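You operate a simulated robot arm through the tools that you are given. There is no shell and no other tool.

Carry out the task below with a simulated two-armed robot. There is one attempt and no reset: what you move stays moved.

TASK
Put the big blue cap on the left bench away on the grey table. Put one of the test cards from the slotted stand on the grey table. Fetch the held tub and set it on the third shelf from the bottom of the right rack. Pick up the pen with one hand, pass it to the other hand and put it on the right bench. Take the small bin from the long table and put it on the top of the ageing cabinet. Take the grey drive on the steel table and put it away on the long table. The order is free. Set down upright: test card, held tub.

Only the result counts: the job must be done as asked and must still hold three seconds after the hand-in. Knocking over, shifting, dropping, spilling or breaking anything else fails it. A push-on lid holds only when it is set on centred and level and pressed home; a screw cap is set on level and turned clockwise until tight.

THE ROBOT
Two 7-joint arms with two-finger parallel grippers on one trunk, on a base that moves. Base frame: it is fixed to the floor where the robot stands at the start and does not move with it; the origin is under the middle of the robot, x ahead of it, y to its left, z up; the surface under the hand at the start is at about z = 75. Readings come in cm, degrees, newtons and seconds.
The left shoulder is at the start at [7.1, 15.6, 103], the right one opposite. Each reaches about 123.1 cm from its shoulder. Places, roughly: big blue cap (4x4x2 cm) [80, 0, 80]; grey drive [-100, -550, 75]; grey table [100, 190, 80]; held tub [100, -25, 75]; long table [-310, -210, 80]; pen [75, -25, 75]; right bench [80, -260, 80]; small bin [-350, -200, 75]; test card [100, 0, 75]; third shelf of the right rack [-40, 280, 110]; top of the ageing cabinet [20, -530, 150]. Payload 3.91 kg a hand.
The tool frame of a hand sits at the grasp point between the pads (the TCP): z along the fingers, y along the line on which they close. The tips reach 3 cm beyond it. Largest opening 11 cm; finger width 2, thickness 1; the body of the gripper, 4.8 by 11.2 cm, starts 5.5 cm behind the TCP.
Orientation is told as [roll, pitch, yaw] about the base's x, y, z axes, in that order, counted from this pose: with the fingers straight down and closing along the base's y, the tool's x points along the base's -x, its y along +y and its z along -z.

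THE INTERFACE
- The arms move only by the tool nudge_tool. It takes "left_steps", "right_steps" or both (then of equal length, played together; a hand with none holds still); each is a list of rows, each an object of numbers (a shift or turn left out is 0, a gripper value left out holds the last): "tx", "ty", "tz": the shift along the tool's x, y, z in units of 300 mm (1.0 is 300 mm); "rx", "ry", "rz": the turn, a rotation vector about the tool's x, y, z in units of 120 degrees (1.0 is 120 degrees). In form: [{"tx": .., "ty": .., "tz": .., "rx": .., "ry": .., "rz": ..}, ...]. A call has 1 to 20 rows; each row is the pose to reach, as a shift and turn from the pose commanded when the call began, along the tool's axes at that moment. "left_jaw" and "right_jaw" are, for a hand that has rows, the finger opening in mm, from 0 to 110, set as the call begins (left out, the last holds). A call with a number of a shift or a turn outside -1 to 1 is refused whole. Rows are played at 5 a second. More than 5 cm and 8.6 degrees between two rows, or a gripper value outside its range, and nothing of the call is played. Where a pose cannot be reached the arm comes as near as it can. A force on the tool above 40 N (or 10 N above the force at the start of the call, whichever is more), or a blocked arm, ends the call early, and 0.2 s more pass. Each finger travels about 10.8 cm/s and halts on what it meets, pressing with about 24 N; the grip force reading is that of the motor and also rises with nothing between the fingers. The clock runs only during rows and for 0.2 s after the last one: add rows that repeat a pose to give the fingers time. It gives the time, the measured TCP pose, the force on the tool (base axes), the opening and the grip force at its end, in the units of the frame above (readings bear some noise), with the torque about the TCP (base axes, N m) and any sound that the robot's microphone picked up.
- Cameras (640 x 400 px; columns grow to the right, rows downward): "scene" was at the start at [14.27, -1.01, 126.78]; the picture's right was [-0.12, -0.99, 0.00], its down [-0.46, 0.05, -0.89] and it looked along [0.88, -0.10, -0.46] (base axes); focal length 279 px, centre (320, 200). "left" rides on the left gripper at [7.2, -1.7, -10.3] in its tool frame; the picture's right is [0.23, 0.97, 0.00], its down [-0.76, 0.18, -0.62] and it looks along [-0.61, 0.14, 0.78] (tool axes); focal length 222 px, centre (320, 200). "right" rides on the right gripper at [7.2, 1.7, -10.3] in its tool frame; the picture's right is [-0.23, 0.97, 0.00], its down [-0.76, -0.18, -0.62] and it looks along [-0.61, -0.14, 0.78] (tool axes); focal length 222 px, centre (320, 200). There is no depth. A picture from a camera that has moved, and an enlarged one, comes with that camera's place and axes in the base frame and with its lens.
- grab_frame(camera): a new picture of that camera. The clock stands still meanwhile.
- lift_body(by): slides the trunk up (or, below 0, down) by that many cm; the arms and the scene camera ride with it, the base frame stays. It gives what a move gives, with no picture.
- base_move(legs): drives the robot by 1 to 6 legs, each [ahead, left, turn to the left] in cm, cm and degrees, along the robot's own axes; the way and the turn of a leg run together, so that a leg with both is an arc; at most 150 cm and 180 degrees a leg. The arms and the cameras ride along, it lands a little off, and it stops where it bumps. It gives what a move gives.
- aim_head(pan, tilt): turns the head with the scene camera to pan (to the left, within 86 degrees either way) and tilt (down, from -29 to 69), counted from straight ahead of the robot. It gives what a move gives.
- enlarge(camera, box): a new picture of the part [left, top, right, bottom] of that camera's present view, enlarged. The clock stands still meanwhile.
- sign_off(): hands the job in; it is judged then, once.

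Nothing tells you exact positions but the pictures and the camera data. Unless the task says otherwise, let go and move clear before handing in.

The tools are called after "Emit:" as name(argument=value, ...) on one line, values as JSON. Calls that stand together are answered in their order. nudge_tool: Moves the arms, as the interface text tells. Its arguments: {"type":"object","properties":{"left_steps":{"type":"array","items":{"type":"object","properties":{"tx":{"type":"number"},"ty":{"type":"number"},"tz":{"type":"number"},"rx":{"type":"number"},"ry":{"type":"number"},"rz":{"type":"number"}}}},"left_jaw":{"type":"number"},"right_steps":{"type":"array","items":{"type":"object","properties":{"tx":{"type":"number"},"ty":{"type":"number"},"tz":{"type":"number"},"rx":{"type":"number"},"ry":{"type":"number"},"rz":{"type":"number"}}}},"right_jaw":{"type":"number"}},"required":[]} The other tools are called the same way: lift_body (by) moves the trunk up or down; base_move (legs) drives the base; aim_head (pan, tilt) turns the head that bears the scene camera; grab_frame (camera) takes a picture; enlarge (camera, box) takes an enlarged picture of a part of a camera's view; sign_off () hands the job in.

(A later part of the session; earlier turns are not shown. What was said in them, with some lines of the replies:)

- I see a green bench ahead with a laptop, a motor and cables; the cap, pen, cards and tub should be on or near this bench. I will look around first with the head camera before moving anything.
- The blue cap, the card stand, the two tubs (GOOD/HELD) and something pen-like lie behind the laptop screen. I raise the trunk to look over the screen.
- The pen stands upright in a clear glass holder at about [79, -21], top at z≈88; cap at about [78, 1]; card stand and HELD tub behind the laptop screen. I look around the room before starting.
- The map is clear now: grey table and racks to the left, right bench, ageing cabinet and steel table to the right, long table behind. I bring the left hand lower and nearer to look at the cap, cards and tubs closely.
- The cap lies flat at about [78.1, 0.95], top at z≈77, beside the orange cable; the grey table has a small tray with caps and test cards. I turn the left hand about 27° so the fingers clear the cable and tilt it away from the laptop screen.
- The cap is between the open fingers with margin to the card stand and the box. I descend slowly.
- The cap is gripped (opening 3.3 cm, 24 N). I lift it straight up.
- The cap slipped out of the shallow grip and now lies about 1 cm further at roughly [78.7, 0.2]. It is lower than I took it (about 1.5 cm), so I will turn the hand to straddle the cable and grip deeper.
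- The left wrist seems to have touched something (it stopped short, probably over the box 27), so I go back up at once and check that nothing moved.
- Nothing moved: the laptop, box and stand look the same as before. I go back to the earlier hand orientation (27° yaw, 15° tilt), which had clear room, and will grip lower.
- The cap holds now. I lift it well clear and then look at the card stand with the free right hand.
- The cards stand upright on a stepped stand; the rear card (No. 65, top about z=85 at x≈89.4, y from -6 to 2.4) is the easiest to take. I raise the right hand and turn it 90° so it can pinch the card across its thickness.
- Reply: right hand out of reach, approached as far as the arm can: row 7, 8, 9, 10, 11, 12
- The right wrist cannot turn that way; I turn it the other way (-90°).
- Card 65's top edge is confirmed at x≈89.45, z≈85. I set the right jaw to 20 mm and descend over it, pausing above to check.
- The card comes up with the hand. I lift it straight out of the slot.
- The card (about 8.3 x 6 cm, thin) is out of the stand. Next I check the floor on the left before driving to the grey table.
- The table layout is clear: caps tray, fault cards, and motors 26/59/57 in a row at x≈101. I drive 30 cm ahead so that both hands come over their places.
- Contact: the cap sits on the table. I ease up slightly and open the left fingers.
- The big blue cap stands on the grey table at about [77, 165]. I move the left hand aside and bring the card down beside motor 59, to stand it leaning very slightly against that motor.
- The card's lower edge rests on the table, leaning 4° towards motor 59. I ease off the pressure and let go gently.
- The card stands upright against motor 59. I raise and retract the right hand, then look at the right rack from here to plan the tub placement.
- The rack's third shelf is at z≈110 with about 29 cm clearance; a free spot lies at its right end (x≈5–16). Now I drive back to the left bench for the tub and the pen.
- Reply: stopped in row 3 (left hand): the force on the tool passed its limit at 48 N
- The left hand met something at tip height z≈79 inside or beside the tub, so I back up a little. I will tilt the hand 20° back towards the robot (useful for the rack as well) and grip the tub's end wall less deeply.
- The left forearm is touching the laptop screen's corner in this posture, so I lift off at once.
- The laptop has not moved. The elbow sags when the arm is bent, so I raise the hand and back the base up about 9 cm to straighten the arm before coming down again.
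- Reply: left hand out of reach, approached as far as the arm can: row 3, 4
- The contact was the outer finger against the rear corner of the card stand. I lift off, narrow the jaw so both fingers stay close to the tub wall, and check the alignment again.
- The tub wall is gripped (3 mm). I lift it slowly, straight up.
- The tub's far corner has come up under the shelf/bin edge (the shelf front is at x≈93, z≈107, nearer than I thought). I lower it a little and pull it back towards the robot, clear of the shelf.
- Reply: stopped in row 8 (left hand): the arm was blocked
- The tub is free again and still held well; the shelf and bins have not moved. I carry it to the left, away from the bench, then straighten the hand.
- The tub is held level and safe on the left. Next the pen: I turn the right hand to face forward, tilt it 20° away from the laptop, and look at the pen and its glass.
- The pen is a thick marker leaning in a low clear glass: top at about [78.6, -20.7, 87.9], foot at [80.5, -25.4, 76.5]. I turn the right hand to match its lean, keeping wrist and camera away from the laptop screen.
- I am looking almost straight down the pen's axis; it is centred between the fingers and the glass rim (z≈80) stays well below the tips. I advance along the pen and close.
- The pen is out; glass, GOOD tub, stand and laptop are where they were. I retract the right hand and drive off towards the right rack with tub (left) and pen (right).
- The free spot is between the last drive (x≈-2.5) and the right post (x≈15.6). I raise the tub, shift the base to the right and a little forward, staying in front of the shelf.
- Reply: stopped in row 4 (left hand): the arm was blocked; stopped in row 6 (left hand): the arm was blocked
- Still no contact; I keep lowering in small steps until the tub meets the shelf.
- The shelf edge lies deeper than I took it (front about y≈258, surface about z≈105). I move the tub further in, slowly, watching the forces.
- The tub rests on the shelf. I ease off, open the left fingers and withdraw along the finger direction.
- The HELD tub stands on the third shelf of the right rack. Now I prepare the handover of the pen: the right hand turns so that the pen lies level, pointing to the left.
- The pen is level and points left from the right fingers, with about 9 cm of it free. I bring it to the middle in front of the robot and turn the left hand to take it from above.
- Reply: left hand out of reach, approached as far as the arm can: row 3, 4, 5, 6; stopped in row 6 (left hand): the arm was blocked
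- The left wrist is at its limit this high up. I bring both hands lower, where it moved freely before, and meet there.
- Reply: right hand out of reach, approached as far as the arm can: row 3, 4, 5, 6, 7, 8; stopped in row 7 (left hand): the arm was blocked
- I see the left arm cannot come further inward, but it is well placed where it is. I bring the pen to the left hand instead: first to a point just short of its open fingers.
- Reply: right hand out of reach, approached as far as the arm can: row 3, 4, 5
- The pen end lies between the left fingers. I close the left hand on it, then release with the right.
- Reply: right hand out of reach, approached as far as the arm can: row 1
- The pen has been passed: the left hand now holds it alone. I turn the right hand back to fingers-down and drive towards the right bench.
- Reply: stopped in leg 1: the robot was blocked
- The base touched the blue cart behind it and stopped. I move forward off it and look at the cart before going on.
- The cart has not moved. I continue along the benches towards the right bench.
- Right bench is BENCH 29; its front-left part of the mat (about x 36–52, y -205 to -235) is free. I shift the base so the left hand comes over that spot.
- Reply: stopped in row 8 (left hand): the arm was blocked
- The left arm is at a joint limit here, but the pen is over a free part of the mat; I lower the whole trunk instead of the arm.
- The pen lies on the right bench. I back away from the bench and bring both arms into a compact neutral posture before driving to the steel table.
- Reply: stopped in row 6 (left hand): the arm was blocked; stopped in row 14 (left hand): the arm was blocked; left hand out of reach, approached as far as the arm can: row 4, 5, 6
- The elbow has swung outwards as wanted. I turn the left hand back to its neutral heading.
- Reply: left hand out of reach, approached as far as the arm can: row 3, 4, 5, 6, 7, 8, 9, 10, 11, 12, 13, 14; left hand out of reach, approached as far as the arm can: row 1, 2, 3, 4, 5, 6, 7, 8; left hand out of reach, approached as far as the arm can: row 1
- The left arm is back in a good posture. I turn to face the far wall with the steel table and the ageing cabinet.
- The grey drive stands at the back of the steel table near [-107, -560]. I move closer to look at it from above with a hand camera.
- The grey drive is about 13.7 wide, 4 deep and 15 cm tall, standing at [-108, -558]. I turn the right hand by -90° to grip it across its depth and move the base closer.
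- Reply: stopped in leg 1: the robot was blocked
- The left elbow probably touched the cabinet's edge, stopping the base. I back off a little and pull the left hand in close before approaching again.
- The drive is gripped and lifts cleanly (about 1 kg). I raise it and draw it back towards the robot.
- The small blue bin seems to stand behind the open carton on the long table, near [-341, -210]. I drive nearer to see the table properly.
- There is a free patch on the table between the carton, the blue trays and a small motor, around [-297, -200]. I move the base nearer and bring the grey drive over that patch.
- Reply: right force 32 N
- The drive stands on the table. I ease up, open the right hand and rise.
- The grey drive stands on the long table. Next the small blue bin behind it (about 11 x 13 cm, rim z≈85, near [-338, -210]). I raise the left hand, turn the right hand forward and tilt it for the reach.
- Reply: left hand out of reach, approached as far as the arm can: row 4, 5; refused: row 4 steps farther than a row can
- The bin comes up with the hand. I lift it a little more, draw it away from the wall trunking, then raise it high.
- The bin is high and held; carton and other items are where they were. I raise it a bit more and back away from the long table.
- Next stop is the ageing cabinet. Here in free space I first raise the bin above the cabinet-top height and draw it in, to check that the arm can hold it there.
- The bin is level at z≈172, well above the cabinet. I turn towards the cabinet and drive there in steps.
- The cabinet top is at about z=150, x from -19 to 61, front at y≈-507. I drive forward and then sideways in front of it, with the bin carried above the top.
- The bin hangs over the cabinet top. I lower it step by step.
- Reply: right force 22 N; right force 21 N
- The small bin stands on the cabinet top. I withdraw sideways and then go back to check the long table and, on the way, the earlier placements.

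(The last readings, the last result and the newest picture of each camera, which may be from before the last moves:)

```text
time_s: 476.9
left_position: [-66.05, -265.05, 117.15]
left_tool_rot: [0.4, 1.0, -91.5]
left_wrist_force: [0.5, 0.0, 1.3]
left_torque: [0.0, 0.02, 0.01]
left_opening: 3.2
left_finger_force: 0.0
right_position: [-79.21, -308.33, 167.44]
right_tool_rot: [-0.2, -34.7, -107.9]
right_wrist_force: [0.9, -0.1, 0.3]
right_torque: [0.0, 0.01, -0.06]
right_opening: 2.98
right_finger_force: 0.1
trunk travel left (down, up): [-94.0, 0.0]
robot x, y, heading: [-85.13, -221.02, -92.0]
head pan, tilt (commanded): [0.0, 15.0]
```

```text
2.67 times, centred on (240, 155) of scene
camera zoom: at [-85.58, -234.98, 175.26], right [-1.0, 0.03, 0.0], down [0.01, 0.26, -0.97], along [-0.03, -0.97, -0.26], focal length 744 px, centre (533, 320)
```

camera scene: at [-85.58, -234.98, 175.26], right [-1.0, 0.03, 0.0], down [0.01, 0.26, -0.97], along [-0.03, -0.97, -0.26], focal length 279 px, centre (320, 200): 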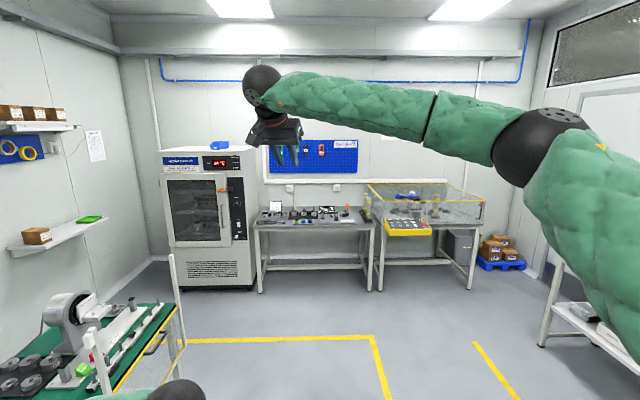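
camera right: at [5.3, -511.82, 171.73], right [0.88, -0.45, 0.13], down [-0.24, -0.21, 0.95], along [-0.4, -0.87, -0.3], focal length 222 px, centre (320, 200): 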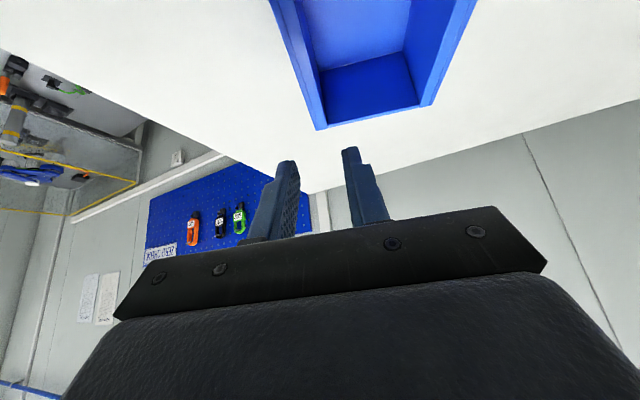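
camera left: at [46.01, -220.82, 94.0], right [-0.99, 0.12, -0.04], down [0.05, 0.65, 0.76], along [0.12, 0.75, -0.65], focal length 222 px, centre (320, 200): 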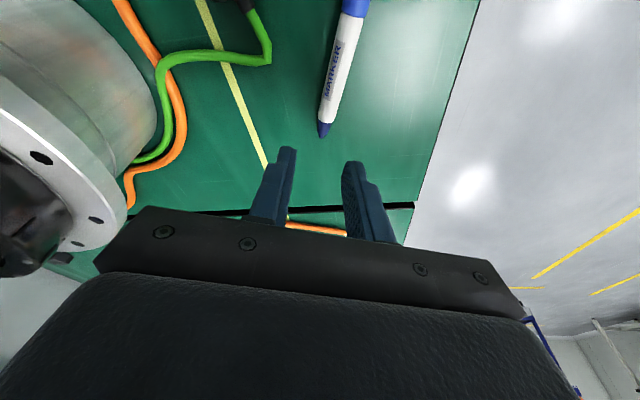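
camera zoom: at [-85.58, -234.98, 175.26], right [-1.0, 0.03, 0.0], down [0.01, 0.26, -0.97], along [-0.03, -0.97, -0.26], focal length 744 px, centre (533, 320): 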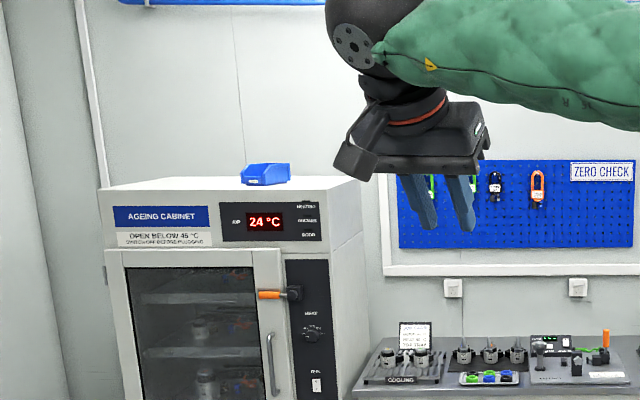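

Emit:
base_move(legs=[[0, 0, -88], [110, -5, 0]])

Emit:
aim_head(pan=-10, tilt=38)

Emit:
grab_frame(camera="scene")

Emit:
enlarge(camera="scene", box=[180, 100, 420, 260])

```text
time_s: 486.3
left_position: [-240.92, -237.32, 117.21]
left_tool_rot: [0.2, 0.8, -179.5]
left_wrist_force: [0.8, -0.9, 0.6]
left_torque: [0.02, 0.01, -0.02]
left_opening: 3.19
left_finger_force: 0.0
right_position: [-284.73, -225.83, 167.47]
right_tool_rot: [-0.2, -34.8, 164.3]
right_wrist_force: [-0.2, 0.0, -0.2]
right_torque: [-0.02, 0.01, -0.01]
right_opening: 3.0
right_finger_force: 0.1
trunk travel left (down, up): [-94.0, 0.0]
robot x, y, heading: [-197.28, -216.57, -179.5]
head pan, tilt (commanded): [0.0, 15.0]
```

```text
time_s: 487.2
left_position: [-240.95, -237.44, 117.21]
left_tool_rot: [0.3, 0.9, -179.5]
left_wrist_force: [0.2, 0.1, -0.2]
left_torque: [-0.01, 0.0, -0.02]
left_opening: 3.21
left_finger_force: 0.1
right_position: [-284.75, -225.78, 167.44]
right_tool_rot: [-0.2, -34.8, 164.4]
right_wrist_force: [0.3, 1.1, 0.2]
right_torque: [-0.03, -0.01, 0.01]
right_opening: 2.99
right_finger_force: 0.0
trunk travel left (down, up): [-94.0, 0.0]
robot x, y, heading: [-197.33, -216.58, -179.5]
head pan, tilt (commanded): [-10.0, 38.0]
```

```text
taken
camera scene: at [-210.75, -215.12, 171.62], right [0.17, 0.99, 0.0], down [0.61, -0.1, -0.79], along [-0.78, 0.13, -0.62], focal length 279 px, centre (320, 200)
```

scene: 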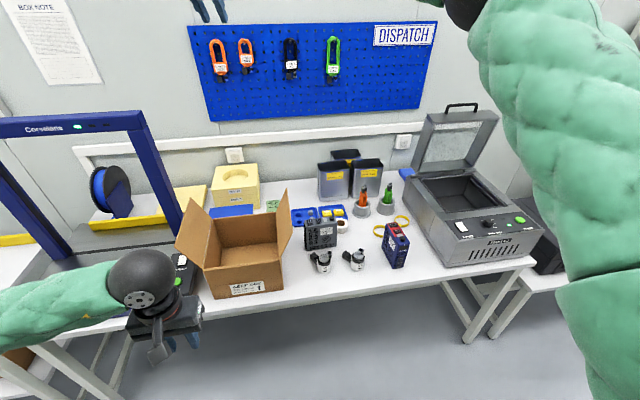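

```text
2.50 times, centred on (300, 180) of scene
camera zoom: at [-210.75, -215.12, 171.62], right [0.17, 0.99, 0.0], down [0.61, -0.1, -0.79], along [-0.78, 0.13, -0.62], focal length 697 px, centre (370, 250)
```

zoom: 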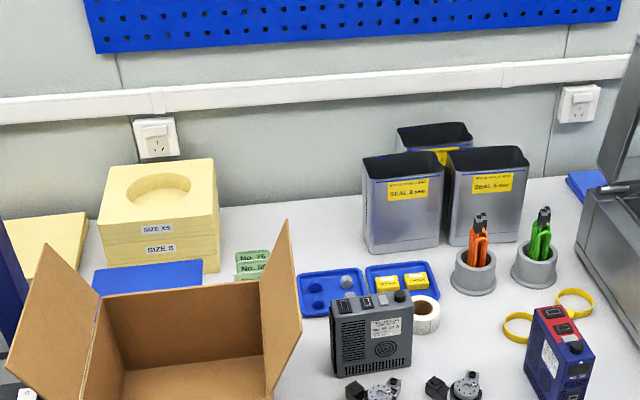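

The carton and everything else on the long table are unchanged, and the drive stands well. As a last check I go back to view the grey table and the rack from a distance.

Emit:
base_move(legs=[[-145, 0, 0], [0, 0, -90], [110, 0, 0], [110, 0, 0]])

Emit:
aim_head(pan=-35, tilt=20)

Emit:
grab_frame(camera="scene")

```text
time_s: 508.5
left_position: [-82.0, 46.44, 117.37]
left_tool_rot: [0.4, 0.9, 91.7]
left_wrist_force: [-0.2, 0.7, 0.4]
left_torque: [0.0, -0.01, -0.01]
left_opening: 3.18
left_finger_force: 0.0
right_position: [-71.41, 90.39, 167.44]
right_tool_rot: [-0.2, -34.8, 75.4]
right_wrist_force: [-0.9, -0.4, 0.2]
right_torque: [-0.02, 0.03, -0.01]
right_opening: 3.0
right_finger_force: 0.1
trunk travel left (down, up): [-94.0, 0.0]
robot x, y, heading: [-60.26, 3.24, 91.3]
head pan, tilt (commanded): [-10.0, 38.0]
```

```text
time_s: 509.4
left_position: [-82.04, 46.46, 117.11]
left_tool_rot: [0.3, 0.9, 91.8]
left_wrist_force: [-0.3, -0.5, 0.1]
left_torque: [-0.02, 0.0, -0.01]
left_opening: 3.22
left_finger_force: 0.1
right_position: [-71.36, 90.52, 167.47]
right_tool_rot: [-0.2, -34.8, 75.4]
right_wrist_force: [-0.2, 0.3, -0.1]
right_torque: [0.0, 0.0, 0.02]
right_opening: 3.0
right_finger_force: 0.1
trunk travel left (down, up): [-94.0, 0.0]
robot x, y, heading: [-60.68, 3.14, 91.5]
head pan, tilt (commanded): [-35.0, 20.0]
```

```text
taken
camera scene: at [-55.33, 16.14, 174.45], right [0.83, -0.55, 0.0], down [-0.19, -0.29, -0.94], along [0.52, 0.78, -0.34], focal length 279 px, centre (320, 200)
```

scene: 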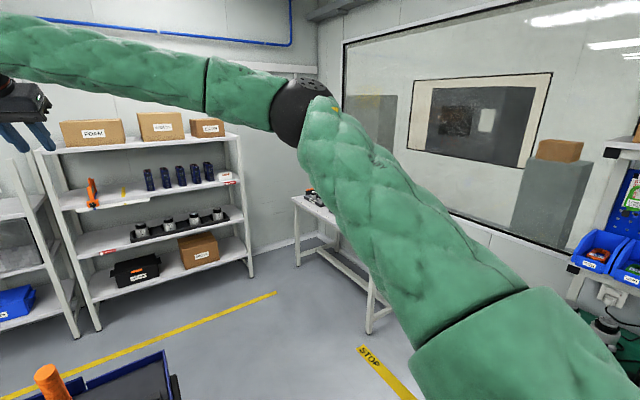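

Emit:
base_move(legs=[[0, 0, -75]])

Emit:
aim_head(pan=28, tilt=20)

Emit:
grab_frame(camera="scene")

Emit:
enlarge(camera="scene", box=[250, 150, 450, 275])

```text
time_s: 513.0
left_position: [-24.33, 35.38, 117.18]
left_tool_rot: [0.3, 0.9, 16.5]
left_wrist_force: [-1.3, 0.6, -0.5]
left_torque: [0.05, -0.03, 0.0]
left_opening: 3.2
left_finger_force: 0.1
right_position: [21.05, 36.38, 167.36]
right_tool_rot: [-0.2, -34.9, 0.4]
right_wrist_force: [-0.1, -1.1, -0.2]
right_torque: [0.0, -0.02, -0.01]
right_opening: 3.01
right_finger_force: 0.0
trunk travel left (down, up): [-94.0, 0.0]
robot x, y, heading: [-60.74, 3.1, 16.6]
head pan, tilt (commanded): [-35.0, 20.0]
```

```text
time_s: 514.3
left_position: [-24.13, 35.18, 117.13]
left_tool_rot: [0.3, 1.0, 16.6]
left_wrist_force: [0.8, 0.0, 0.3]
left_torque: [0.03, -0.02, 0.04]
left_opening: 3.18
left_finger_force: 0.0
right_position: [21.09, 36.31, 167.44]
right_tool_rot: [-0.2, -34.7, 0.4]
right_wrist_force: [-0.3, -0.2, 0.1]
right_torque: [-0.02, 0.01, 0.02]
right_opening: 3.0
right_finger_force: 0.0
trunk travel left (down, up): [-94.0, 0.0]
robot x, y, heading: [-60.45, 3.22, 16.5]
head pan, tilt (commanded): [28.0, 20.0]
```

```text
taken
camera scene: at [-48.77, 11.21, 174.45], right [0.7, -0.72, 0.0], down [-0.25, -0.24, -0.94], along [0.67, 0.66, -0.34], focal length 279 px, centre (320, 200)
```

scene: 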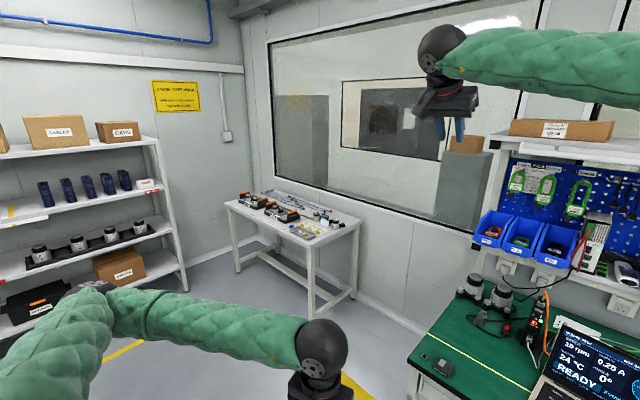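

```text
3.20 times, centred on (350, 212) of scene
camera zoom: at [-48.77, 11.21, 174.45], right [0.7, -0.72, 0.0], down [-0.25, -0.24, -0.94], along [0.67, 0.66, -0.34], focal length 893 px, centre (224, 160)
```

zoom: 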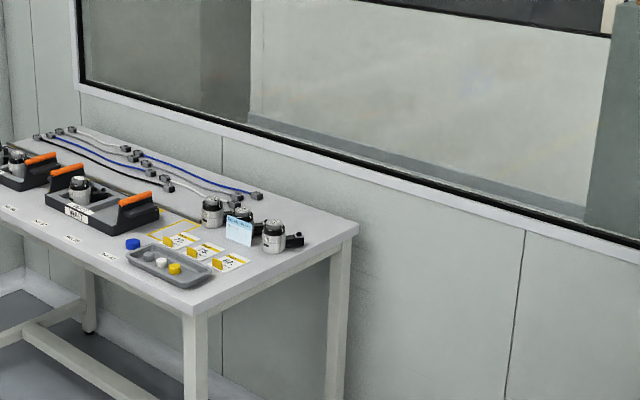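

Emit:
enlarge(camera="scene", box=[300, 200, 350, 240])

Emit:
enlarge(camera="scene", box=[0, 130, 200, 260])

Emit:
enlarge(camera="scene", box=[400, 240, 640, 400])

```text
10.00 times, centred on (325, 220) of scene
camera zoom: at [-48.77, 11.21, 174.45], right [0.7, -0.72, 0.0], down [-0.25, -0.24, -0.94], along [0.67, 0.66, -0.34], focal length 2790 px, centre (270, 0)
```

zoom: 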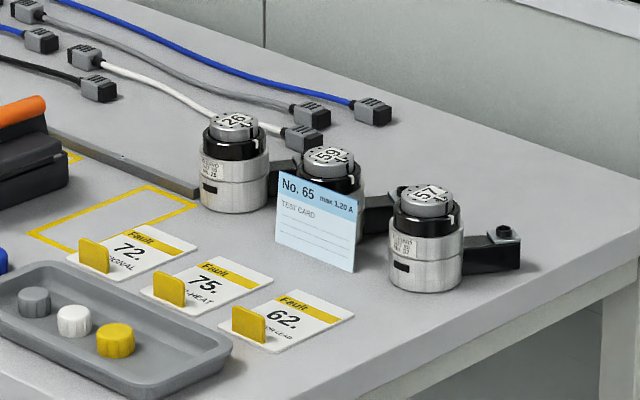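

```text
3.08 times, centred on (100, 195) of scene
camera zoom: at [-48.77, 11.21, 174.45], right [0.7, -0.72, 0.0], down [-0.25, -0.24, -0.94], along [0.67, 0.66, -0.34], focal length 858 px, centre (997, 215)
```

zoom: 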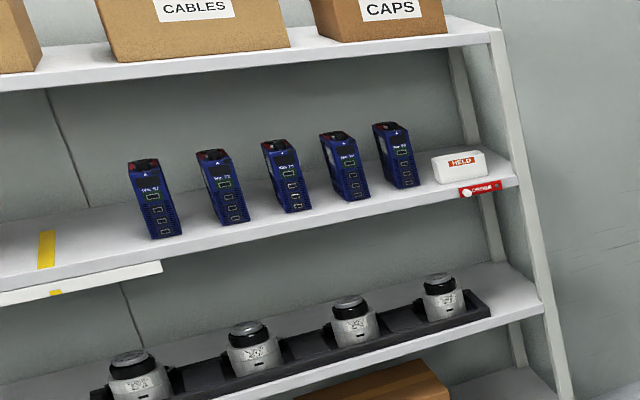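

```text
2.50 times, centred on (520, 320) of scene
camera zoom: at [-48.77, 11.21, 174.45], right [0.7, -0.72, 0.0], down [-0.25, -0.24, -0.94], along [0.67, 0.66, -0.34], focal length 697 px, centre (-180, -100)
```

zoom: 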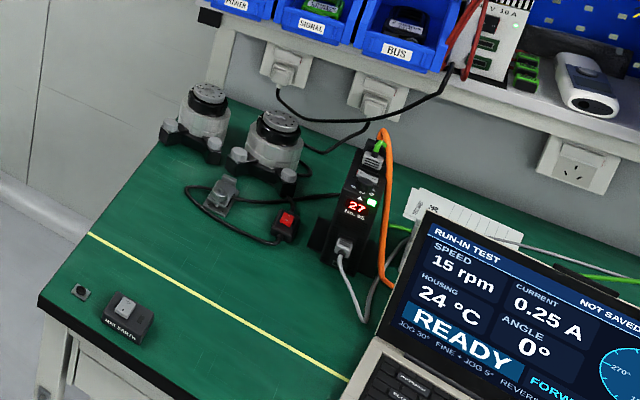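

All six items are in place: cap and upright test card on the grey table, HELD tub on the third shelf, pen on the right bench, small bin on the cabinet, grey drive on the long table. Both hands are empty and clear, so I hand the job in.

Emit:
sign_off()

```text
The job is handed in.
```

I placed all six items and handed the job in. My last looks with the cameras showed each one standing where it was set.

| Item | Where it is now |
|---|---|
| Big blue cap | On the bare top of the grey table, beside the small cap tray |
| Test card (No. 65) | On the grey table, upright, leaning a few degrees against motor 59 |
| HELD tub | Upright on the third shelf from the bottom of the right rack, at the right-hand end |
| Pen | On the right bench (BENCH 29), after passing from the right hand to the left |
| Small bin | On top of the ageing cabinet. I took "small bin" to be the small blue one labelled SPARES. |
| Grey drive | On the long table, in the clear patch between the carton and the small motors |

Some things were touched along the way:
- **Left bench:** a wrist probably brushed box 27, a forearm rested on the laptop screen's corner, and a finger pressed on the card stand. The tub was also pushed up under the parts-bin shelf.
- **Elsewhere:** the base bumped the blue cart, an elbow likely touched the ageing cabinet, and the bin pressed against something on the long table, probably the carton.

I compared pictures after most of these and saw no shift. The laptop, cart and carton match to within about a centimetre, which is as fine as I could measure.

I judged "upright" for the card as standing on its edge. It is too thin to stand reliably on its own, which is why it leans on the motor.
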